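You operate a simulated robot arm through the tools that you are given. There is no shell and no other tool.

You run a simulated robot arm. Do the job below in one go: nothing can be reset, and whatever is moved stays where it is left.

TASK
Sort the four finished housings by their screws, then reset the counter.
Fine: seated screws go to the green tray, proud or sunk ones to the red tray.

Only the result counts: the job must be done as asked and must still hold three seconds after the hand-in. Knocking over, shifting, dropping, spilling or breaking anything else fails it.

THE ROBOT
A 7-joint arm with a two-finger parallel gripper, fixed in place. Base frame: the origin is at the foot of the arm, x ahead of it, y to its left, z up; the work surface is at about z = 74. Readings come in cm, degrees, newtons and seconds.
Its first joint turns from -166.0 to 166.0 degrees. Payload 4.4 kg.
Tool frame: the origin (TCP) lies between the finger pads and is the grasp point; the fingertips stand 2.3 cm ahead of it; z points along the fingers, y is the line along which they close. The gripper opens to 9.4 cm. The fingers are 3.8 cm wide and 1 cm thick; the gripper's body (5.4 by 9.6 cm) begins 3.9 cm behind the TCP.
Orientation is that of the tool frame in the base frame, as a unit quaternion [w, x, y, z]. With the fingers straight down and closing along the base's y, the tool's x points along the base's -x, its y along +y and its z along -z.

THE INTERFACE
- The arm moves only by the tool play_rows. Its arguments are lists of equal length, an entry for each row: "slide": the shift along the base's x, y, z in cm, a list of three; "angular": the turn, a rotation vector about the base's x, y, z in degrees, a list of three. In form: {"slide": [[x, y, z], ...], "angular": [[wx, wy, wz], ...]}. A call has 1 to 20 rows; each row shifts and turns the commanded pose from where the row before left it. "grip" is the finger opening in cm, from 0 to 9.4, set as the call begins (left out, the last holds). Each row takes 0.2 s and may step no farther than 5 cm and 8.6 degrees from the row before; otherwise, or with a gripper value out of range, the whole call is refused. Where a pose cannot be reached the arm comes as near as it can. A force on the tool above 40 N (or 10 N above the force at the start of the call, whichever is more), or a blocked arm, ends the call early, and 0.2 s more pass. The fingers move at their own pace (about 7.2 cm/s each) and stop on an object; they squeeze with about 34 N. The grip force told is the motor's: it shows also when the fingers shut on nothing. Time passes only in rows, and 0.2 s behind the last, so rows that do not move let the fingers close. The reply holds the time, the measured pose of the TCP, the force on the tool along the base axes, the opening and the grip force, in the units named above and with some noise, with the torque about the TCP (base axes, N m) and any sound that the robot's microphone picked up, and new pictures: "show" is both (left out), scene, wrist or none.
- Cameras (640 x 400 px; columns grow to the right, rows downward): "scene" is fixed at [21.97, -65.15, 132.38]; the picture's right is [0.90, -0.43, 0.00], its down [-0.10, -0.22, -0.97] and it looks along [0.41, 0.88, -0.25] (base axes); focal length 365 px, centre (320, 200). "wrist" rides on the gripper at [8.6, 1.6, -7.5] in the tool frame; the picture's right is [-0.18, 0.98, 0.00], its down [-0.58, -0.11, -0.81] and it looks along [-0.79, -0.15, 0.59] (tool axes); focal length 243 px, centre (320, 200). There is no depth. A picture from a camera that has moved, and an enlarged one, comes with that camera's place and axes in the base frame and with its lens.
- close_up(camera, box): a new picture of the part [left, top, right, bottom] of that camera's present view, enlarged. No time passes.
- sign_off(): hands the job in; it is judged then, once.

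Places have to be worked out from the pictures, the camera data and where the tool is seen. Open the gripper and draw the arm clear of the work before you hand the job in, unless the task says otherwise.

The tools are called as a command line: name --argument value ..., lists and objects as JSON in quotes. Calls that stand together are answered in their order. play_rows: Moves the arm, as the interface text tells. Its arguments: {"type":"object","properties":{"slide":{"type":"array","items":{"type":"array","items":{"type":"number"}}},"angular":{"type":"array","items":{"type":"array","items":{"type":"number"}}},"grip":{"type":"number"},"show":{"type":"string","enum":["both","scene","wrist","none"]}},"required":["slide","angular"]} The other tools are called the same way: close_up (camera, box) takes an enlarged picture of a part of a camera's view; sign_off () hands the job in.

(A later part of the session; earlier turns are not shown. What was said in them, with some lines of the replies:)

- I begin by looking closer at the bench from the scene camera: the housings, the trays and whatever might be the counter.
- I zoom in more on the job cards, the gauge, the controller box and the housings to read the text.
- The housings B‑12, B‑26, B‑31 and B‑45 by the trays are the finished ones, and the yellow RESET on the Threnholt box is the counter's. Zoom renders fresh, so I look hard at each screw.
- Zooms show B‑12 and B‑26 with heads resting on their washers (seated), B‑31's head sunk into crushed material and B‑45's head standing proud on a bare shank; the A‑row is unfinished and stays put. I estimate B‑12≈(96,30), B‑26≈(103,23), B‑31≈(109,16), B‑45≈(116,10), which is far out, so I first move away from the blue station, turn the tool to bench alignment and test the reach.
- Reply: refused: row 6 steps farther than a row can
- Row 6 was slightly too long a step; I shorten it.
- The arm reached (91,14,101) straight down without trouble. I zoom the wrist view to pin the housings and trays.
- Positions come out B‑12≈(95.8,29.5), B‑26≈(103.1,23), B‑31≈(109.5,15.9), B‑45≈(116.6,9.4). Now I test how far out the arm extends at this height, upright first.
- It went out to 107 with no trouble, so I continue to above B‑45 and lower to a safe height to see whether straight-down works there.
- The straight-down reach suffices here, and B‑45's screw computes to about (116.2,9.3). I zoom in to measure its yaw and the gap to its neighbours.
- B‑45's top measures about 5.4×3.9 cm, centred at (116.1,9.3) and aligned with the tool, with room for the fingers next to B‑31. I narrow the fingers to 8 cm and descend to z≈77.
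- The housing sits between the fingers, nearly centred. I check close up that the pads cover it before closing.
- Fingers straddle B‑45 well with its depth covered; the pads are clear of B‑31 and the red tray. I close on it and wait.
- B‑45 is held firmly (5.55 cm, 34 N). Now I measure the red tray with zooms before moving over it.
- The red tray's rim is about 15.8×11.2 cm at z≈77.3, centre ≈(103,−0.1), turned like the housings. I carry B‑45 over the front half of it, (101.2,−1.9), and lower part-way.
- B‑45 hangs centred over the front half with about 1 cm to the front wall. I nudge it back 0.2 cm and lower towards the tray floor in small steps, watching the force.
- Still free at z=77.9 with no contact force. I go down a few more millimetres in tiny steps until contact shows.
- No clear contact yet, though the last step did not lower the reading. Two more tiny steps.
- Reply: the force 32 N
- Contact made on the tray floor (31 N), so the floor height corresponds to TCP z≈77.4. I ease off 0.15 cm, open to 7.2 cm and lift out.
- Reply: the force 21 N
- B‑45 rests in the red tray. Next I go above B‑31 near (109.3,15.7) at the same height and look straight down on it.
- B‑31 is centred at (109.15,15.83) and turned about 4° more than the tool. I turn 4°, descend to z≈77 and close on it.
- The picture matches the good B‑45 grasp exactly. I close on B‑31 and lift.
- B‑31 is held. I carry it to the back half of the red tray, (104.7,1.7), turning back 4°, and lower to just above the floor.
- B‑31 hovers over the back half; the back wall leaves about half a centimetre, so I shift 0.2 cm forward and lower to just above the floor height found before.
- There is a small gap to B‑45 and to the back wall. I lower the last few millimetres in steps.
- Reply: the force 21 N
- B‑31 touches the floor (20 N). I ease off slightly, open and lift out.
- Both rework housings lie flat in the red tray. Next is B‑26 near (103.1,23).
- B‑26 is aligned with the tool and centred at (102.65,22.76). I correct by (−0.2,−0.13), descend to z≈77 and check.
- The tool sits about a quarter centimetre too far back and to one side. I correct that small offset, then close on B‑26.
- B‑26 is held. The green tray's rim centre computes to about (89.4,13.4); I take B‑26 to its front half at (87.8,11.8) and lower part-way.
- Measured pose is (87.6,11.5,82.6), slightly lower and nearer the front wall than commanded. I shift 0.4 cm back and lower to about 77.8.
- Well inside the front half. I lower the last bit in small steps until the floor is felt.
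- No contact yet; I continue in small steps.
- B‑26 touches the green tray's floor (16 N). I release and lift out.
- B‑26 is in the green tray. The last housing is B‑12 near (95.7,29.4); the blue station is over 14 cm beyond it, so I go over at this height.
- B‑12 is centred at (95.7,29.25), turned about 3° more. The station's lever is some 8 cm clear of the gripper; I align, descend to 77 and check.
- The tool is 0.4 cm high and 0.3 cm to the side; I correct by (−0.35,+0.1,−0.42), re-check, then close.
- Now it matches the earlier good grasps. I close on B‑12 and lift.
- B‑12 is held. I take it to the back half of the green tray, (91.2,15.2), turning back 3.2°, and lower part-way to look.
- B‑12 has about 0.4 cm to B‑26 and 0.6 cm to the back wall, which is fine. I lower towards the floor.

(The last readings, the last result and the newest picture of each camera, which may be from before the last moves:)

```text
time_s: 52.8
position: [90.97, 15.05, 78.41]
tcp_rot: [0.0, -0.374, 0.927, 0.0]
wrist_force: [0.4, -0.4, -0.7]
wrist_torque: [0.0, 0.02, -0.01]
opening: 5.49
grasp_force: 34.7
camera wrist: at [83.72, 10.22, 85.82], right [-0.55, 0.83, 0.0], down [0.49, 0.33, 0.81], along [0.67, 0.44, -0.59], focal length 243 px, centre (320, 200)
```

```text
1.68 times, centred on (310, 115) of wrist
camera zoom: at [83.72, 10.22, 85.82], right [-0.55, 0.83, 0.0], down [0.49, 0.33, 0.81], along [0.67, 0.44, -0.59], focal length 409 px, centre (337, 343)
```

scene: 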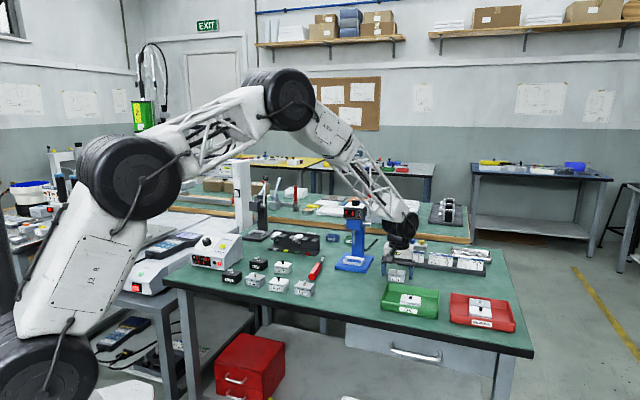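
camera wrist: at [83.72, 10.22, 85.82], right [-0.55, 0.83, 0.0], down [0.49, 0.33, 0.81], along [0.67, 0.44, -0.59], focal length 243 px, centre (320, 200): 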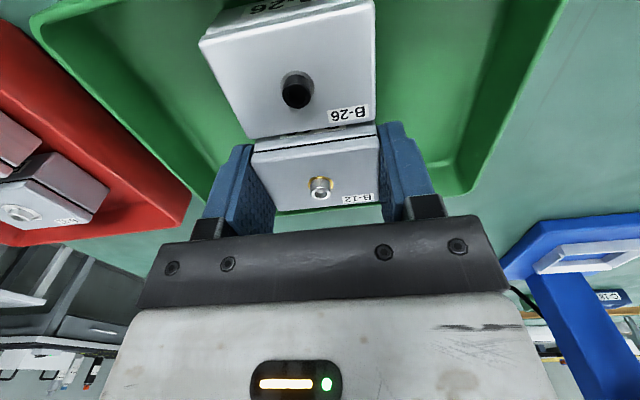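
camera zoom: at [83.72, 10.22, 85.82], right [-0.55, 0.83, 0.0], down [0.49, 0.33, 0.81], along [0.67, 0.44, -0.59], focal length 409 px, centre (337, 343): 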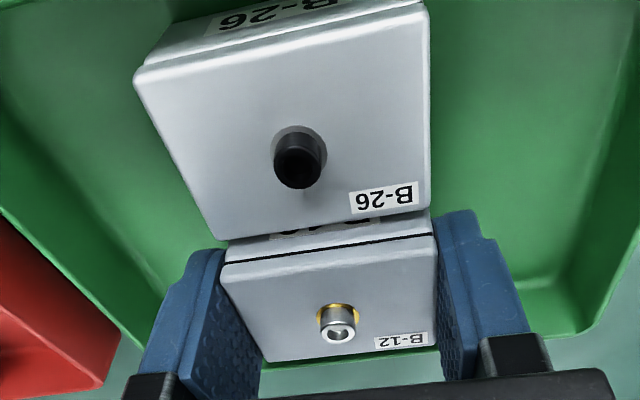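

The gap to B‑26 has shrunk to about 0.25 cm, so I shift 0.2 cm back and then lower in steps.

play_rows --slide '[[0.15, 0.15, 0], [0, 0, -0.4], [0, 0, -0.3], [0, 0, 0]]' --angular '[[0, 0, 0], [0, 0, 0], [0, 0, 0], [0, 0, 0]]' --show "none"

play_rows --slide '[[0, 0, -0.15], [0, 0, 0]]' --angular '[[0, 0, 0], [0, 0, 0]]' --show "none"

play_rows --slide '[[0, 0, -0.1], [0, 0, 0]]' --angular '[[0, 0, 0], [0, 0, 0]]' --show "none"

```text
time_s: 53.8
position: [91.29, 15.17, 77.75]
tcp_rot: [0.001, -0.375, 0.927, -0.001]
wrist_force: [-0.6, -0.2, -0.4]
wrist_torque: [-0.01, 0.04, 0.01]
opening: 5.49
grasp_force: 33.8
```

```text
time_s: 54.4
position: [91.22, 15.1, 77.57]
tcp_rot: [0.0, -0.374, 0.927, 0.0]
wrist_force: [-0.2, 0.4, 0.6]
wrist_torque: [-0.01, -0.02, 0.0]
opening: 5.52
grasp_force: 33.5
```

```text
time_s: 55.0
position: [91.37, 15.31, 77.51]
tcp_rot: [-0.001, -0.375, 0.927, 0.0]
wrist_force: [-1.0, 0.3, 0.4]
wrist_torque: [0.04, 0.01, -0.02]
opening: 5.52
grasp_force: 34.4
```

Not yet touching; another tenth or two.

play_rows --slide '[[0, 0, -0.1], [0, 0, 0]]' --angular '[[0, 0, 0], [0, 0, 0]]' --show "none"

play_rows --slide '[[0, 0, -0.08], [0, 0, 0]]' --angular '[[0, 0, 0], [0, 0, 0]]' --show "none"

```text
time_s: 55.6
position: [91.32, 15.29, 77.37]
tcp_rot: [0.001, -0.374, 0.927, 0.0]
wrist_force: [-1.4, 0.0, 9.3]
wrist_torque: [-0.02, 0.04, 0.0]
opening: 5.51
grasp_force: 34.2
```

```text
time_s: 56.2
position: [91.31, 15.35, 77.41]
tcp_rot: [0.001, -0.375, 0.927, -0.001]
wrist_force: [-3.0, 3.9, 28.3]
wrist_torque: [0.14, 0.21, -0.02]
opening: 5.54
grasp_force: 34.0
```

B‑12 is on the floor (28 N). I ease off, open and lift out high.

play_rows --slide '[[0, 0, 0.1], [0, 0, 0]]' --angular '[[0, 0, 0], [0, 0, 0]]' --show "none"

play_rows --slide '[[0, 0, 0], [0, 0, 0], [0, 0, 0], [0, 0, 1], [0, 0, 3], [0, 0, 4], [0, 0, 4], [0, 0, 4], [0, 0, 0]]' --angular '[[0, 0, 0], [0, 0, 0], [0, 0, 0], [0, 0, 0], [0, 0, 0], [0, 0, 0], [0, 0, 0], [0, 0, 0], [0, 0, 0]]' --grip 7.2

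close_up --camera "scene" --box '[375, 260, 525, 340]'

close_up --camera "scene" --box '[185, 220, 255, 280]'

```text
time_s: 56.8
position: [91.3, 15.21, 77.37]
tcp_rot: [0.001, -0.375, 0.927, 0.001]
wrist_force: [6.3, 0.9, 26.8]
wrist_torque: [0.0, -0.15, -0.02]
opening: 5.52
grasp_force: 34.0
```

```text
time_s: 58.8
position: [91.3, 15.07, 93.21]
tcp_rot: [0.0, -0.375, 0.927, 0.0]
wrist_force: [-0.5, -0.2, -0.3]
wrist_torque: [-0.01, -0.01, -0.02]
opening: 7.19
grasp_force: 0.2
camera wrist: at [83.92, 10.22, 100.75], right [-0.55, 0.83, 0.0], down [0.49, 0.33, 0.81], along [0.67, 0.44, -0.59], focal length 243 px, centre (320, 200)
```

scene: 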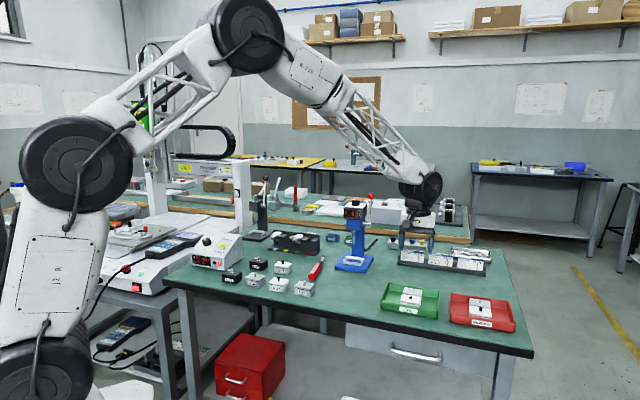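
wrist: 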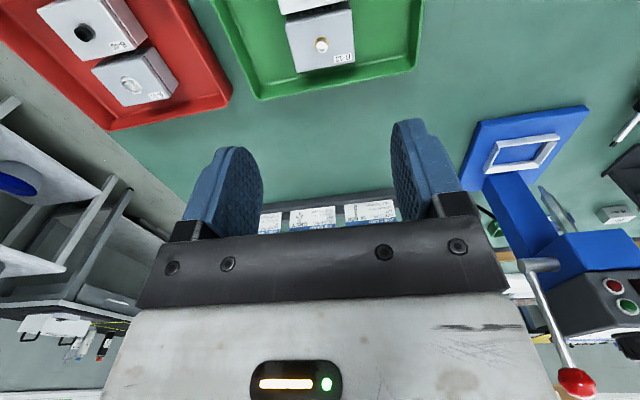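

```text
4.27 times, centred on (450, 300) of scene
camera zoom: at [21.97, -65.15, 132.38], right [0.9, -0.43, 0.0], down [-0.1, -0.22, -0.97], along [0.41, 0.88, -0.25], focal length 1558 px, centre (-235, -227)
```

zoom: 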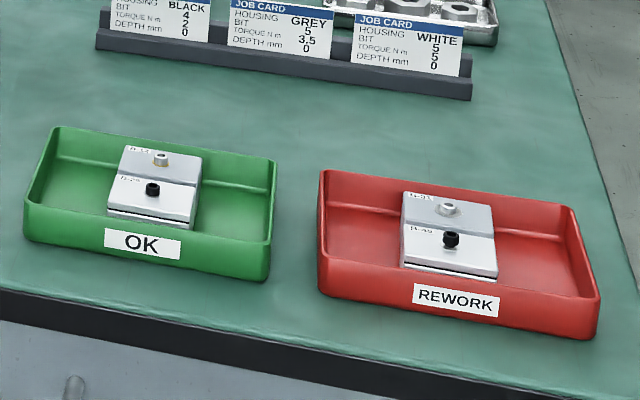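

```text
6.67 times, centred on (220, 250) of scene
camera zoom: at [21.97, -65.15, 132.38], right [0.9, -0.43, 0.0], down [-0.1, -0.22, -0.97], along [0.41, 0.88, -0.25], focal length 2435 px, centre (987, -133)
```

zoom: 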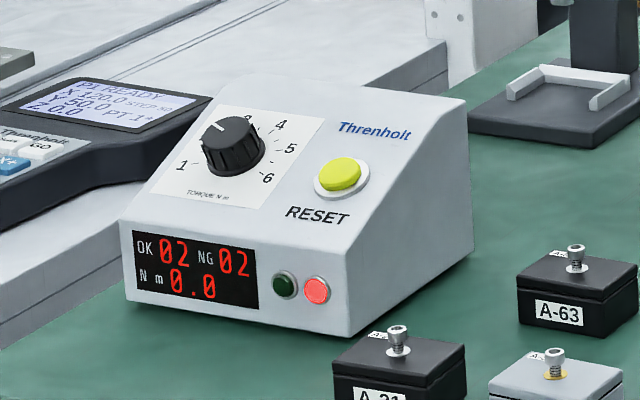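

All four housings are sorted and lie flat: B‑12 and B‑26 in OK, B‑31 and B‑45 in REWORK. Now the counter: I estimate the yellow RESET button at about (44.2,68.1,81.3) on a face sloping ~24°; I raise, close the fingers and travel clear of the station to above it for a look.

play_rows --slide '[[0, 0, 4], [-1, 0, 4], [-3, 0, 3], [-4.4, 0, 0], [-4, 2.5, 0], [-3, 3.9, 0], [-3, 3.9, 0], [-3, 3.9, 0], [-3, 3.9, 0], [-3, 3.9, 0], [-3, 3.9, 0], [-3, 3.9, 0], [-3, 3.9, 0], [-3, 3.9, 0], [-3, 3.9, 0], [-3, 3.9, 0], [-3, 3.9, 0], [-2, 2.7, 0], [0, 0, 0]]' --angular '[[0, 0, 0], [0, 0, 0], [0, 0, 0], [0, 0, 0], [0, 0, 0], [0, 0, 0], [0, 0, 0], [0, 0, 0], [0, 0, 0], [0, 0, 0], [0, 0, 0], [0, 0, 0], [0, 0, 0], [0, 0, 0], [0, 0, 0], [0, 0, 0], [0, 0, 0], [0, 0, 0], [0, 0, 0]]' --grip 0

```text
time_s: 62.8
position: [40.63, 67.33, 104.67]
tcp_rot: [0.0, -0.374, 0.927, 0.0]
wrist_force: [0.1, 0.9, 0.3]
wrist_torque: [-0.02, -0.03, 0.01]
opening: 0.0
grasp_force: 34.3
camera wrist: at [33.37, 62.47, 112.05], right [-0.55, 0.83, 0.0], down [0.49, 0.33, 0.81], along [0.67, 0.44, -0.59], focal length 243 px, centre (320, 200)
```

scene: 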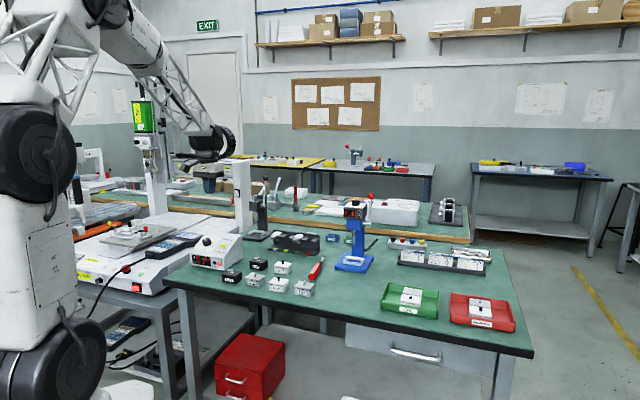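
wrist: 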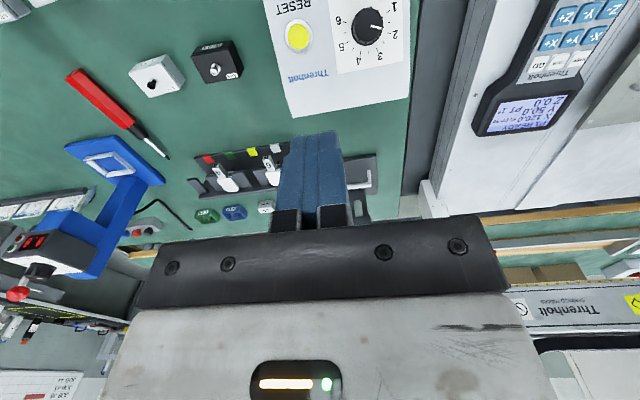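

The button is seen well; triangulating puts it near (43.75,66.35,82). I zoom for its centre and panel geometry.

close_up --camera "wrist" --box '[240, 0, 420, 120]'

close_up --camera "scene" --box '[205, 235, 241, 260]'

close_up --camera "scene" --box '[130, 80, 290, 280]'

```text
3.33 times, centred on (330, 60) of wrist
camera zoom: at [33.37, 62.47, 112.05], right [-0.55, 0.83, 0.0], down [0.49, 0.33, 0.81], along [0.67, 0.44, -0.59], focal length 809 px, centre (287, 667)
```

zoom: 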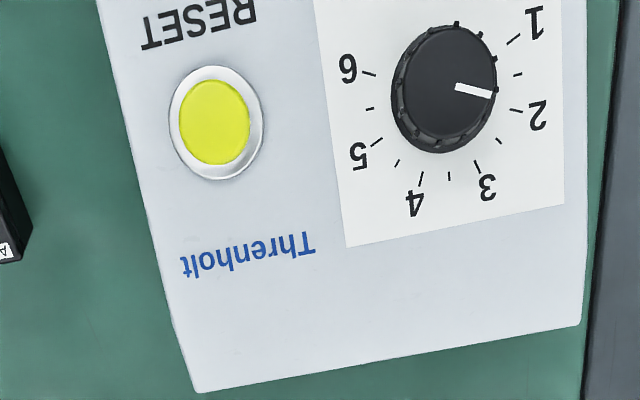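

```text
16.00 times, centred on (223, 248) of scene
camera zoom: at [21.97, -65.15, 132.38], right [0.9, -0.43, 0.0], down [-0.1, -0.22, -0.97], along [0.41, 0.88, -0.25], focal length 5844 px, centre (1872, -560)
```

zoom: 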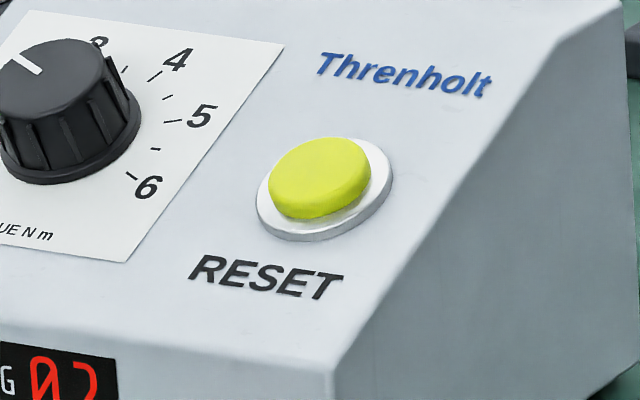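

```text
2.00 times, centred on (210, 180) of scene
camera zoom: at [21.97, -65.15, 132.38], right [0.9, -0.43, 0.0], down [-0.1, -0.22, -0.97], along [0.41, 0.88, -0.25], focal length 730 px, centre (540, 240)
```

zoom: 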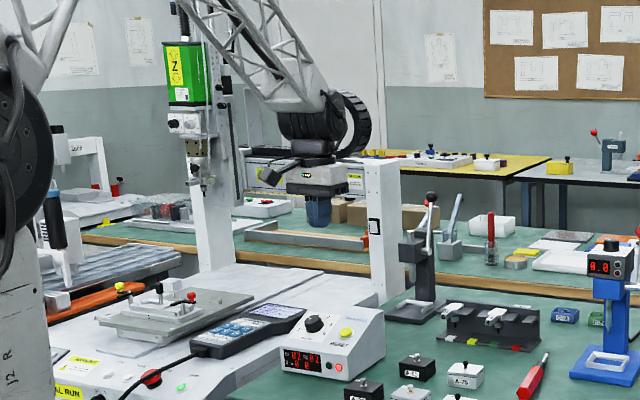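

The button top is at about (43.75,66.35,82.0), the panel tilted about 26°. I tilt the tool 26° to be square to it and move to a point on its normal about 6 cm off, then check alignment.

play_rows --slide '[[0.15, -0.88, -1], [0.15, -0.88, -2], [0.15, -0.88, -3], [0.15, -0.88, -3.7], [0, 0, -3], [0, 0, -2], [0, 0, 0]]' --angular '[[4.6, -4.6, 0], [4.6, -4.6, 0], [4.6, -4.6, 0], [4.6, -4.6, 0], [0, 0, 0], [0, 0, 0], [0, 0, 0]]'

close_up --camera "wrist" --box '[200, 40, 440, 190]'

close_up --camera "scene" --box '[180, 200, 280, 280]'

```text
time_s: 64.4
position: [41.31, 63.89, 89.57]
tcp_rot: [0.207, -0.365, 0.904, 0.087]
wrist_force: [-0.2, 0.4, -0.4]
wrist_torque: [-0.03, 0.0, 0.01]
opening: 0.02
grasp_force: 33.9
camera wrist: at [32.24, 57.35, 92.48], right [-0.56, 0.82, 0.09], down [0.2, 0.03, 0.98], along [0.8, 0.57, -0.19], focal length 243 px, centre (320, 200)
```

scene: 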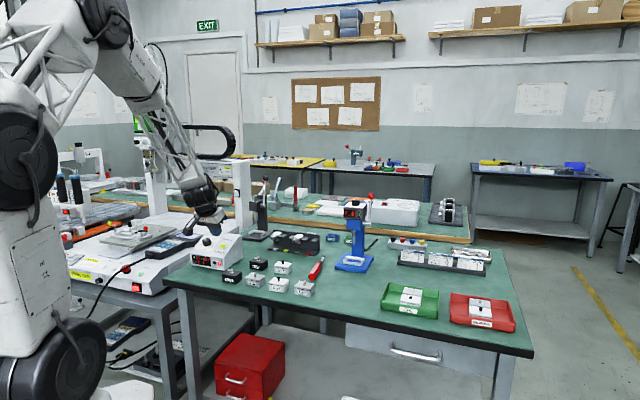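
wrist: 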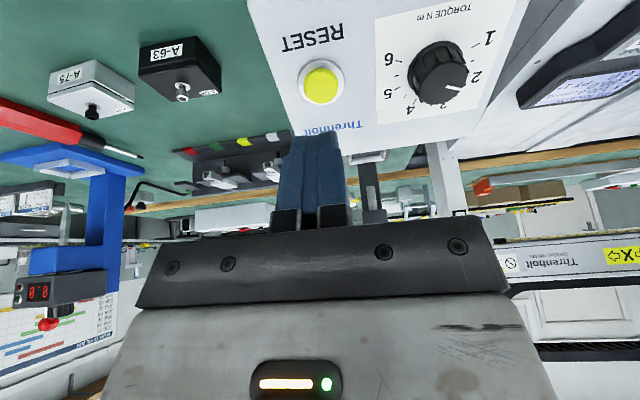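

```text
2.67 times, centred on (320, 115) of wrist
camera zoom: at [32.24, 57.35, 92.48], right [-0.56, 0.82, 0.09], down [0.2, 0.03, 0.98], along [0.8, 0.57, -0.19], focal length 647 px, centre (320, 427)
```

zoom: 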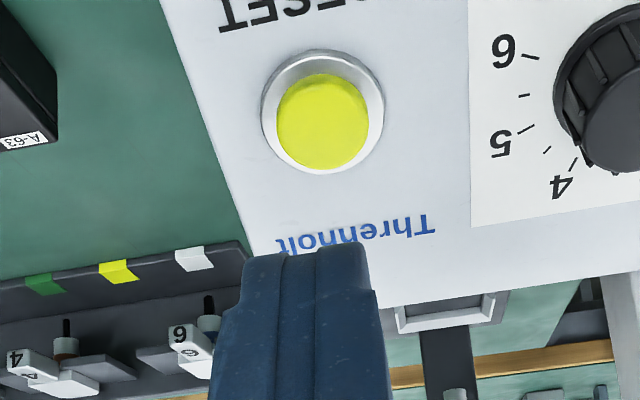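

```text
5.00 times, centred on (230, 240) of scene
camera zoom: at [21.97, -65.15, 132.38], right [0.9, -0.43, 0.0], down [-0.1, -0.22, -0.97], along [0.41, 0.88, -0.25], focal length 1826 px, centre (770, 0)
```

zoom: 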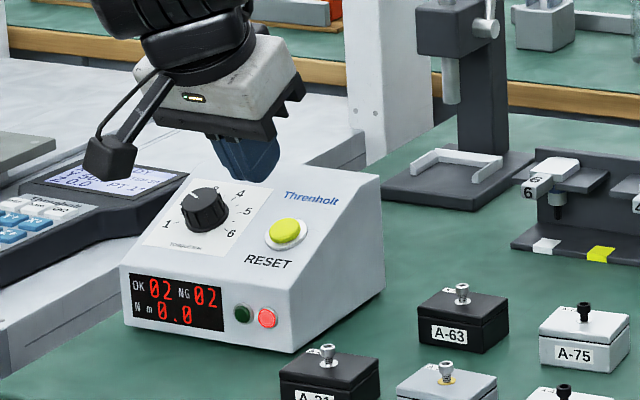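

The fingertips line up with the button, about 6 cm away along its axis with a 0.3 cm offset down-slope to take out. I correct and approach 4.8 cm along the normal.

play_rows --slide '[[-0.19, -0.18, -0.13], [0.62, 0.617, -1.8], [0.62, 0.617, -1.8], [0.25, 0.247, -0.72], [0, 0, 0]]' --angular '[[0, 0, 0], [0, 0, 0], [0, 0, 0], [0, 0, 0], [0, 0, 0]]'

close_up --camera "scene" --box '[190, 215, 260, 275]'

close_up --camera "wrist" --box '[200, 40, 440, 190]'

```text
time_s: 65.6
position: [42.68, 65.14, 85.07]
tcp_rot: [0.207, -0.366, 0.903, 0.089]
wrist_force: [-1.0, 0.3, -0.3]
wrist_torque: [0.03, 0.0, 0.01]
opening: 0.0
grasp_force: 34.0
camera wrist: at [33.68, 58.51, 87.97], right [-0.56, 0.82, 0.09], down [0.2, 0.03, 0.98], along [0.8, 0.57, -0.18], focal length 243 px, centre (320, 200)
```

scene: 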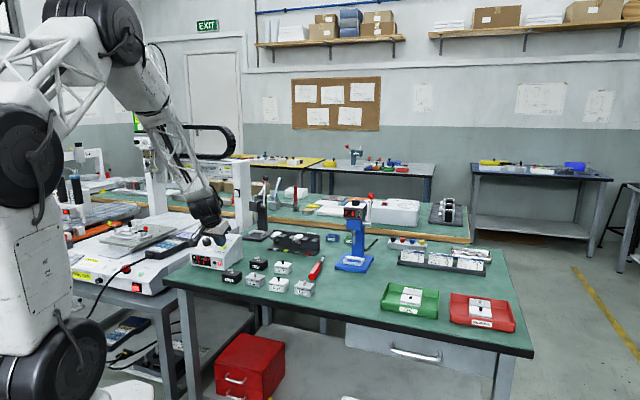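
wrist: 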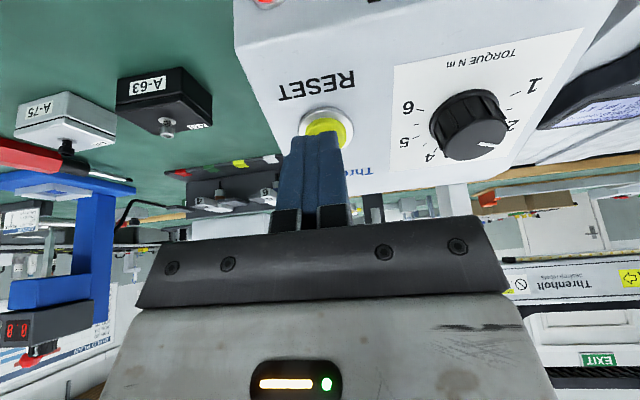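

```text
6.67 times, centred on (225, 245) of scene
camera zoom: at [21.97, -65.15, 132.38], right [0.9, -0.43, 0.0], down [-0.1, -0.22, -0.97], along [0.41, 0.88, -0.25], focal length 2435 px, centre (953, -100)
```

zoom: 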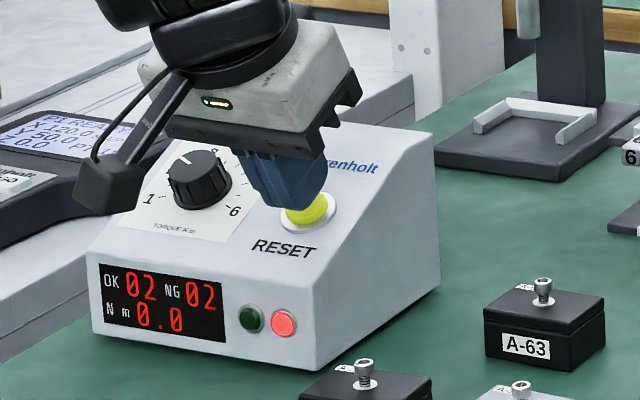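

```text
2.67 times, centred on (320, 115) of wrist
camera zoom: at [33.68, 58.51, 87.97], right [-0.56, 0.82, 0.09], down [0.2, 0.03, 0.98], along [0.8, 0.57, -0.18], focal length 647 px, centre (320, 427)
```

zoom: 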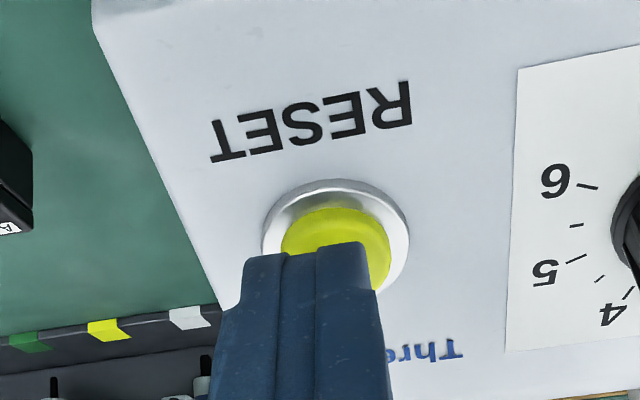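

The tips are about 1 cm above the button and 0.3 cm to one side. I shift sideways and press in slowly along the normal, watching force, sound and display.

play_rows --slide '[[-0.2, 0.2, 0], [0.155, 0.154, -0.45], [0.093, 0.092, -0.27], [0, 0, 0]]' --angular '[[0, 0, 0], [0, 0, 0], [0, 0, 0], [0, 0, 0]]' --show "none"

close_up --camera "scene" --box '[200, 225, 246, 265]'

close_up --camera "wrist" --box '[240, 60, 400, 160]'

```text
time_s: 66.6
position: [42.79, 65.56, 84.5]
tcp_rot: [0.207, -0.366, 0.903, 0.089]
wrist_force: [0.3, -0.2, 0.7]
wrist_torque: [0.02, -0.01, -0.01]
opening: 0.0
grasp_force: 33.7
```

```text
10.00 times, centred on (223, 245) of scene
camera zoom: at [21.97, -65.15, 132.38], right [0.9, -0.43, 0.0], down [-0.1, -0.22, -0.97], along [0.41, 0.88, -0.25], focal length 3652 px, centre (1290, -250)
```

zoom: 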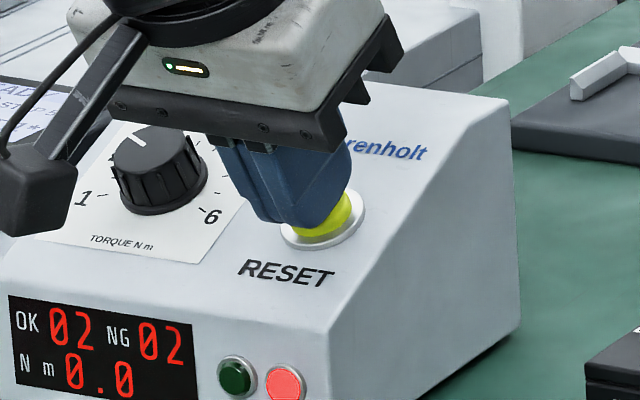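

```text
4.00 times, centred on (320, 110) of wrist
camera zoom: at [33.71, 58.94, 87.34], right [-0.56, 0.82, 0.09], down [0.2, 0.03, 0.98], along [0.8, 0.57, -0.18], focal length 970 px, centre (320, 560)
```

zoom: 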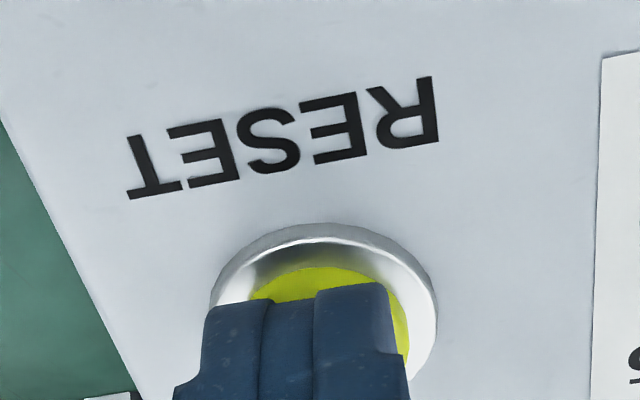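

Almost on it, centred over the button. I press further in small steps.

play_rows --slide '[[0.062, 0.062, -0.18], [0, 0, 0]]' --angular '[[0, 0, 0], [0, 0, 0]]' --show "none"

play_rows --slide '[[0.047, 0.047, -0.135], [0, 0, 0]]' --angular '[[0, 0, 0], [0, 0, 0]]' --show "none"

play_rows --slide '[[0.047, 0.047, -0.135], [0, 0, 0]]' --angular '[[0, 0, 0], [0, 0, 0]]' --show "none"

close_up --camera "scene" --box '[200, 225, 246, 265]'

```text
time_s: 67.2
position: [42.92, 65.46, 84.17]
tcp_rot: [0.207, -0.365, 0.903, 0.087]
wrist_force: [-0.6, -0.3, -0.3]
wrist_torque: [0.03, 0.01, 0.0]
opening: 0.0
grasp_force: 33.3
```

```text
time_s: 67.8
position: [42.88, 65.51, 84.08]
tcp_rot: [0.206, -0.365, 0.904, 0.088]
wrist_force: [-0.7, -0.7, 2.8]
wrist_torque: [-0.03, 0.05, 0.0]
opening: 0.0
grasp_force: 33.7
heard: click
```

```text
time_s: 68.4
position: [42.86, 65.65, 83.97]
tcp_rot: [0.207, -0.365, 0.903, 0.088]
wrist_force: [-2.8, -1.8, 3.9]
wrist_torque: [-0.01, 0.06, 0.02]
opening: 0.03
grasp_force: 34.2
```

```text
10.00 times, centred on (223, 245) of scene
camera zoom: at [21.97, -65.15, 132.38], right [0.9, -0.43, 0.0], down [-0.1, -0.22, -0.97], along [0.41, 0.88, -0.25], focal length 3652 px, centre (1290, -250)
```

zoom: 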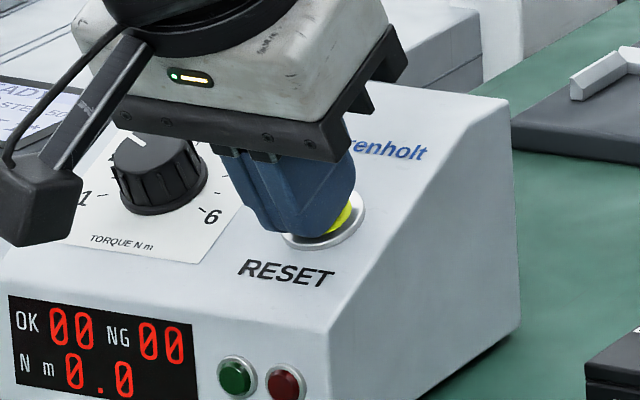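

A click was heard and the display now reads OK 00 / NG 00. I back off along the normal, then rise, straighten the tool and draw clear.

play_rows --slide '[[-0.31, -0.31, 0.9], [-0.62, -0.62, 1.8], [-0.93, -0.93, 2.7], [-0.93, -0.93, 2.7], [0, 0, 4], [0, 0, 4], [0, 0, 4], [0, 0, 3], [0, 0, 3], [0, 0, 0]]' --angular '[[0, 0, 0], [0, 0, 0], [0, 0, 0], [0, 0, 0], [-4.6, 4.6, 0], [-4.6, 4.6, 0], [-4.6, 4.6, 0], [-4.6, 4.6, 0], [0, 0, 0], [0, 0, 0]]'

close_up --camera "scene" --box '[185, 220, 325, 300]'

```text
time_s: 70.6
position: [40.15, 62.72, 110.16]
tcp_rot: [0.0, -0.374, 0.927, -0.001]
wrist_force: [-0.8, 0.0, 0.4]
wrist_torque: [-0.01, 0.0, -0.01]
opening: 0.01
grasp_force: 34.4
camera wrist: at [32.71, 57.94, 117.6], right [-0.55, 0.83, 0.0], down [0.49, 0.33, 0.81], along [0.67, 0.44, -0.59], focal length 243 px, centre (320, 200)
```

scene: 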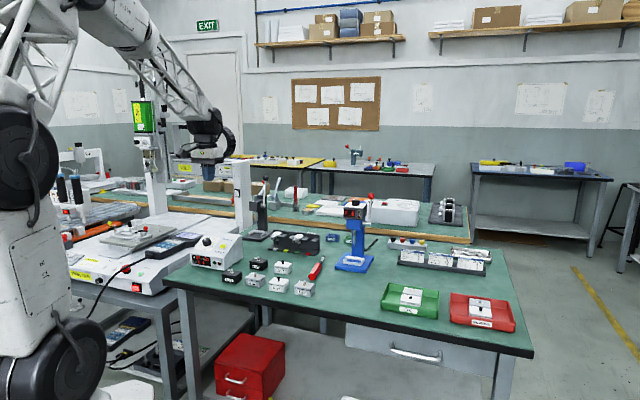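
wrist: 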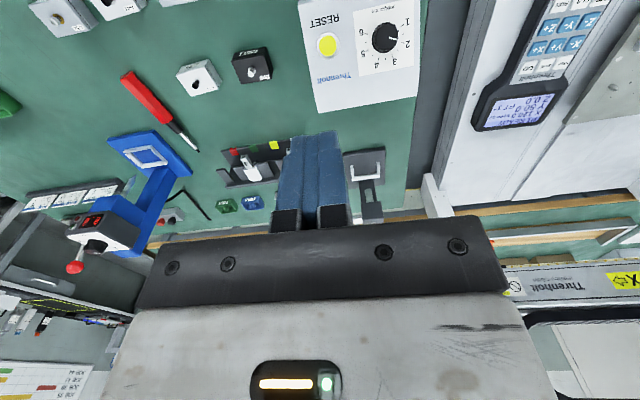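

```text
4.57 times, centred on (255, 260) of scene
camera zoom: at [21.97, -65.15, 132.38], right [0.9, -0.43, 0.0], down [-0.1, -0.22, -0.97], along [0.41, 0.88, -0.25], focal length 1670 px, centre (617, -74)
```

zoom: 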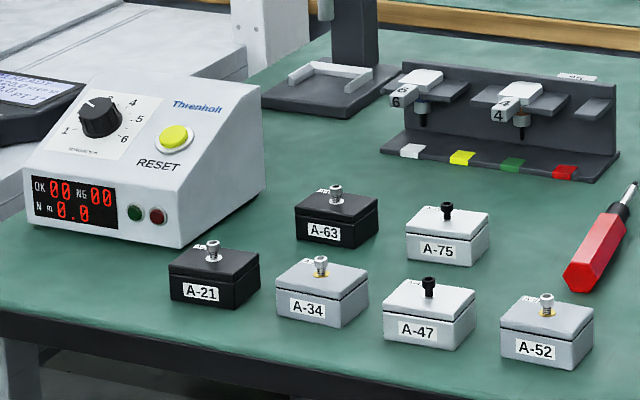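

The counter shows 00/00 and nothing else has moved. I open the gripper, draw back towards the robot away from the bench, and take a last look at the trays.

play_rows --slide '[[0, -3, 1], [0, -4, 1], [0, -4, 0], [0, -4, 0], [0, 0, 0], [0, 0, 0], [0, 0, 0]]' --angular '[[0, 0, 0], [0, 0, 0], [0, 0, 0], [0, 0, 0], [0, 0, 0], [0, 0, 0], [0, 0, 0]]' --grip 9.0 --show "scene"

close_up --camera "scene" --box '[375, 260, 525, 340]'

close_up --camera "scene" --box '[185, 230, 255, 280]'

```text
time_s: 72.2
position: [39.99, 47.67, 112.37]
tcp_rot: [0.0, -0.376, 0.927, 0.0]
wrist_force: [0.8, 0.1, -0.3]
wrist_torque: [-0.01, 0.02, 0.02]
opening: 9.0
grasp_force: 0.1
```

scene: 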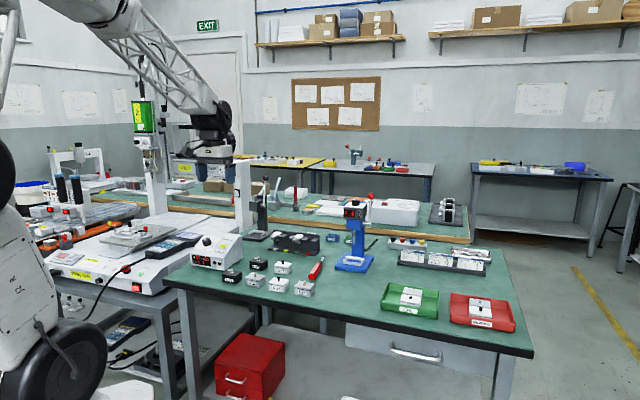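

```text
4.27 times, centred on (450, 300) of scene
camera zoom: at [21.97, -65.15, 132.38], right [0.9, -0.43, 0.0], down [-0.1, -0.22, -0.97], along [0.41, 0.88, -0.25], focal length 1558 px, centre (-235, -227)
```

zoom: 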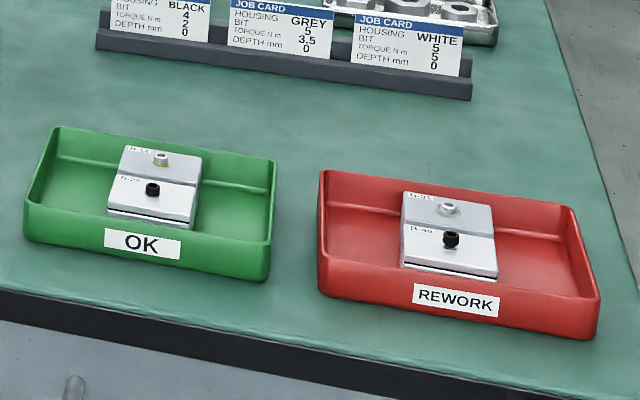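

```text
8.00 times, centred on (220, 255) of scene
camera zoom: at [21.97, -65.15, 132.38], right [0.9, -0.43, 0.0], down [-0.1, -0.22, -0.97], along [0.41, 0.88, -0.25], focal length 2922 px, centre (1120, -240)
```

zoom: 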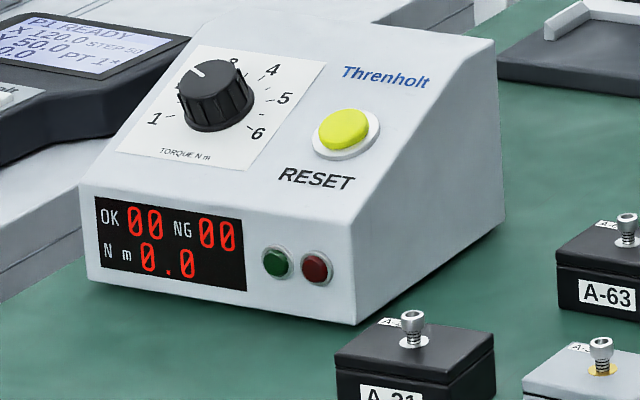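

B‑12 and B‑26 are in the OK tray and B‑31 and B‑45 in REWORK. The counter reads 00/00, the gripper is open and the arm is clear, so I hand the job in.

sign_off

```text
The job is handed in.
```

The four finished housings are sorted and the counter is reset. I have handed the job in, but no verdict has come back yet.

| Housing | Screw, as seen up close | Tray |
|---|---|---|
| B-12 | Seated: head resting on its washer | Green (OK) |
| B-26 | Seated: head resting on its washer | Green (OK) |
| B-31 | Sunk: head pressed into crushed material | Red (REWORK) |
| B-45 | Proud: bare shank visible under the head | Red (REWORK) |

I judged the screws by eye from zoomed pictures; I took no depth measurement. I took "finished" to mean the four B housings by the trays. The six A housings have screws not yet driven in, so I left them where they were.

Pressing the yellow RESET button gave a click, and the display went from OK 02 / NG 02 to OK 00 / NG 00.

In the last pictures all four housings lay flat in their trays and nothing else appeared to have moved. The gripper is open and the arm is drawn back from the work.
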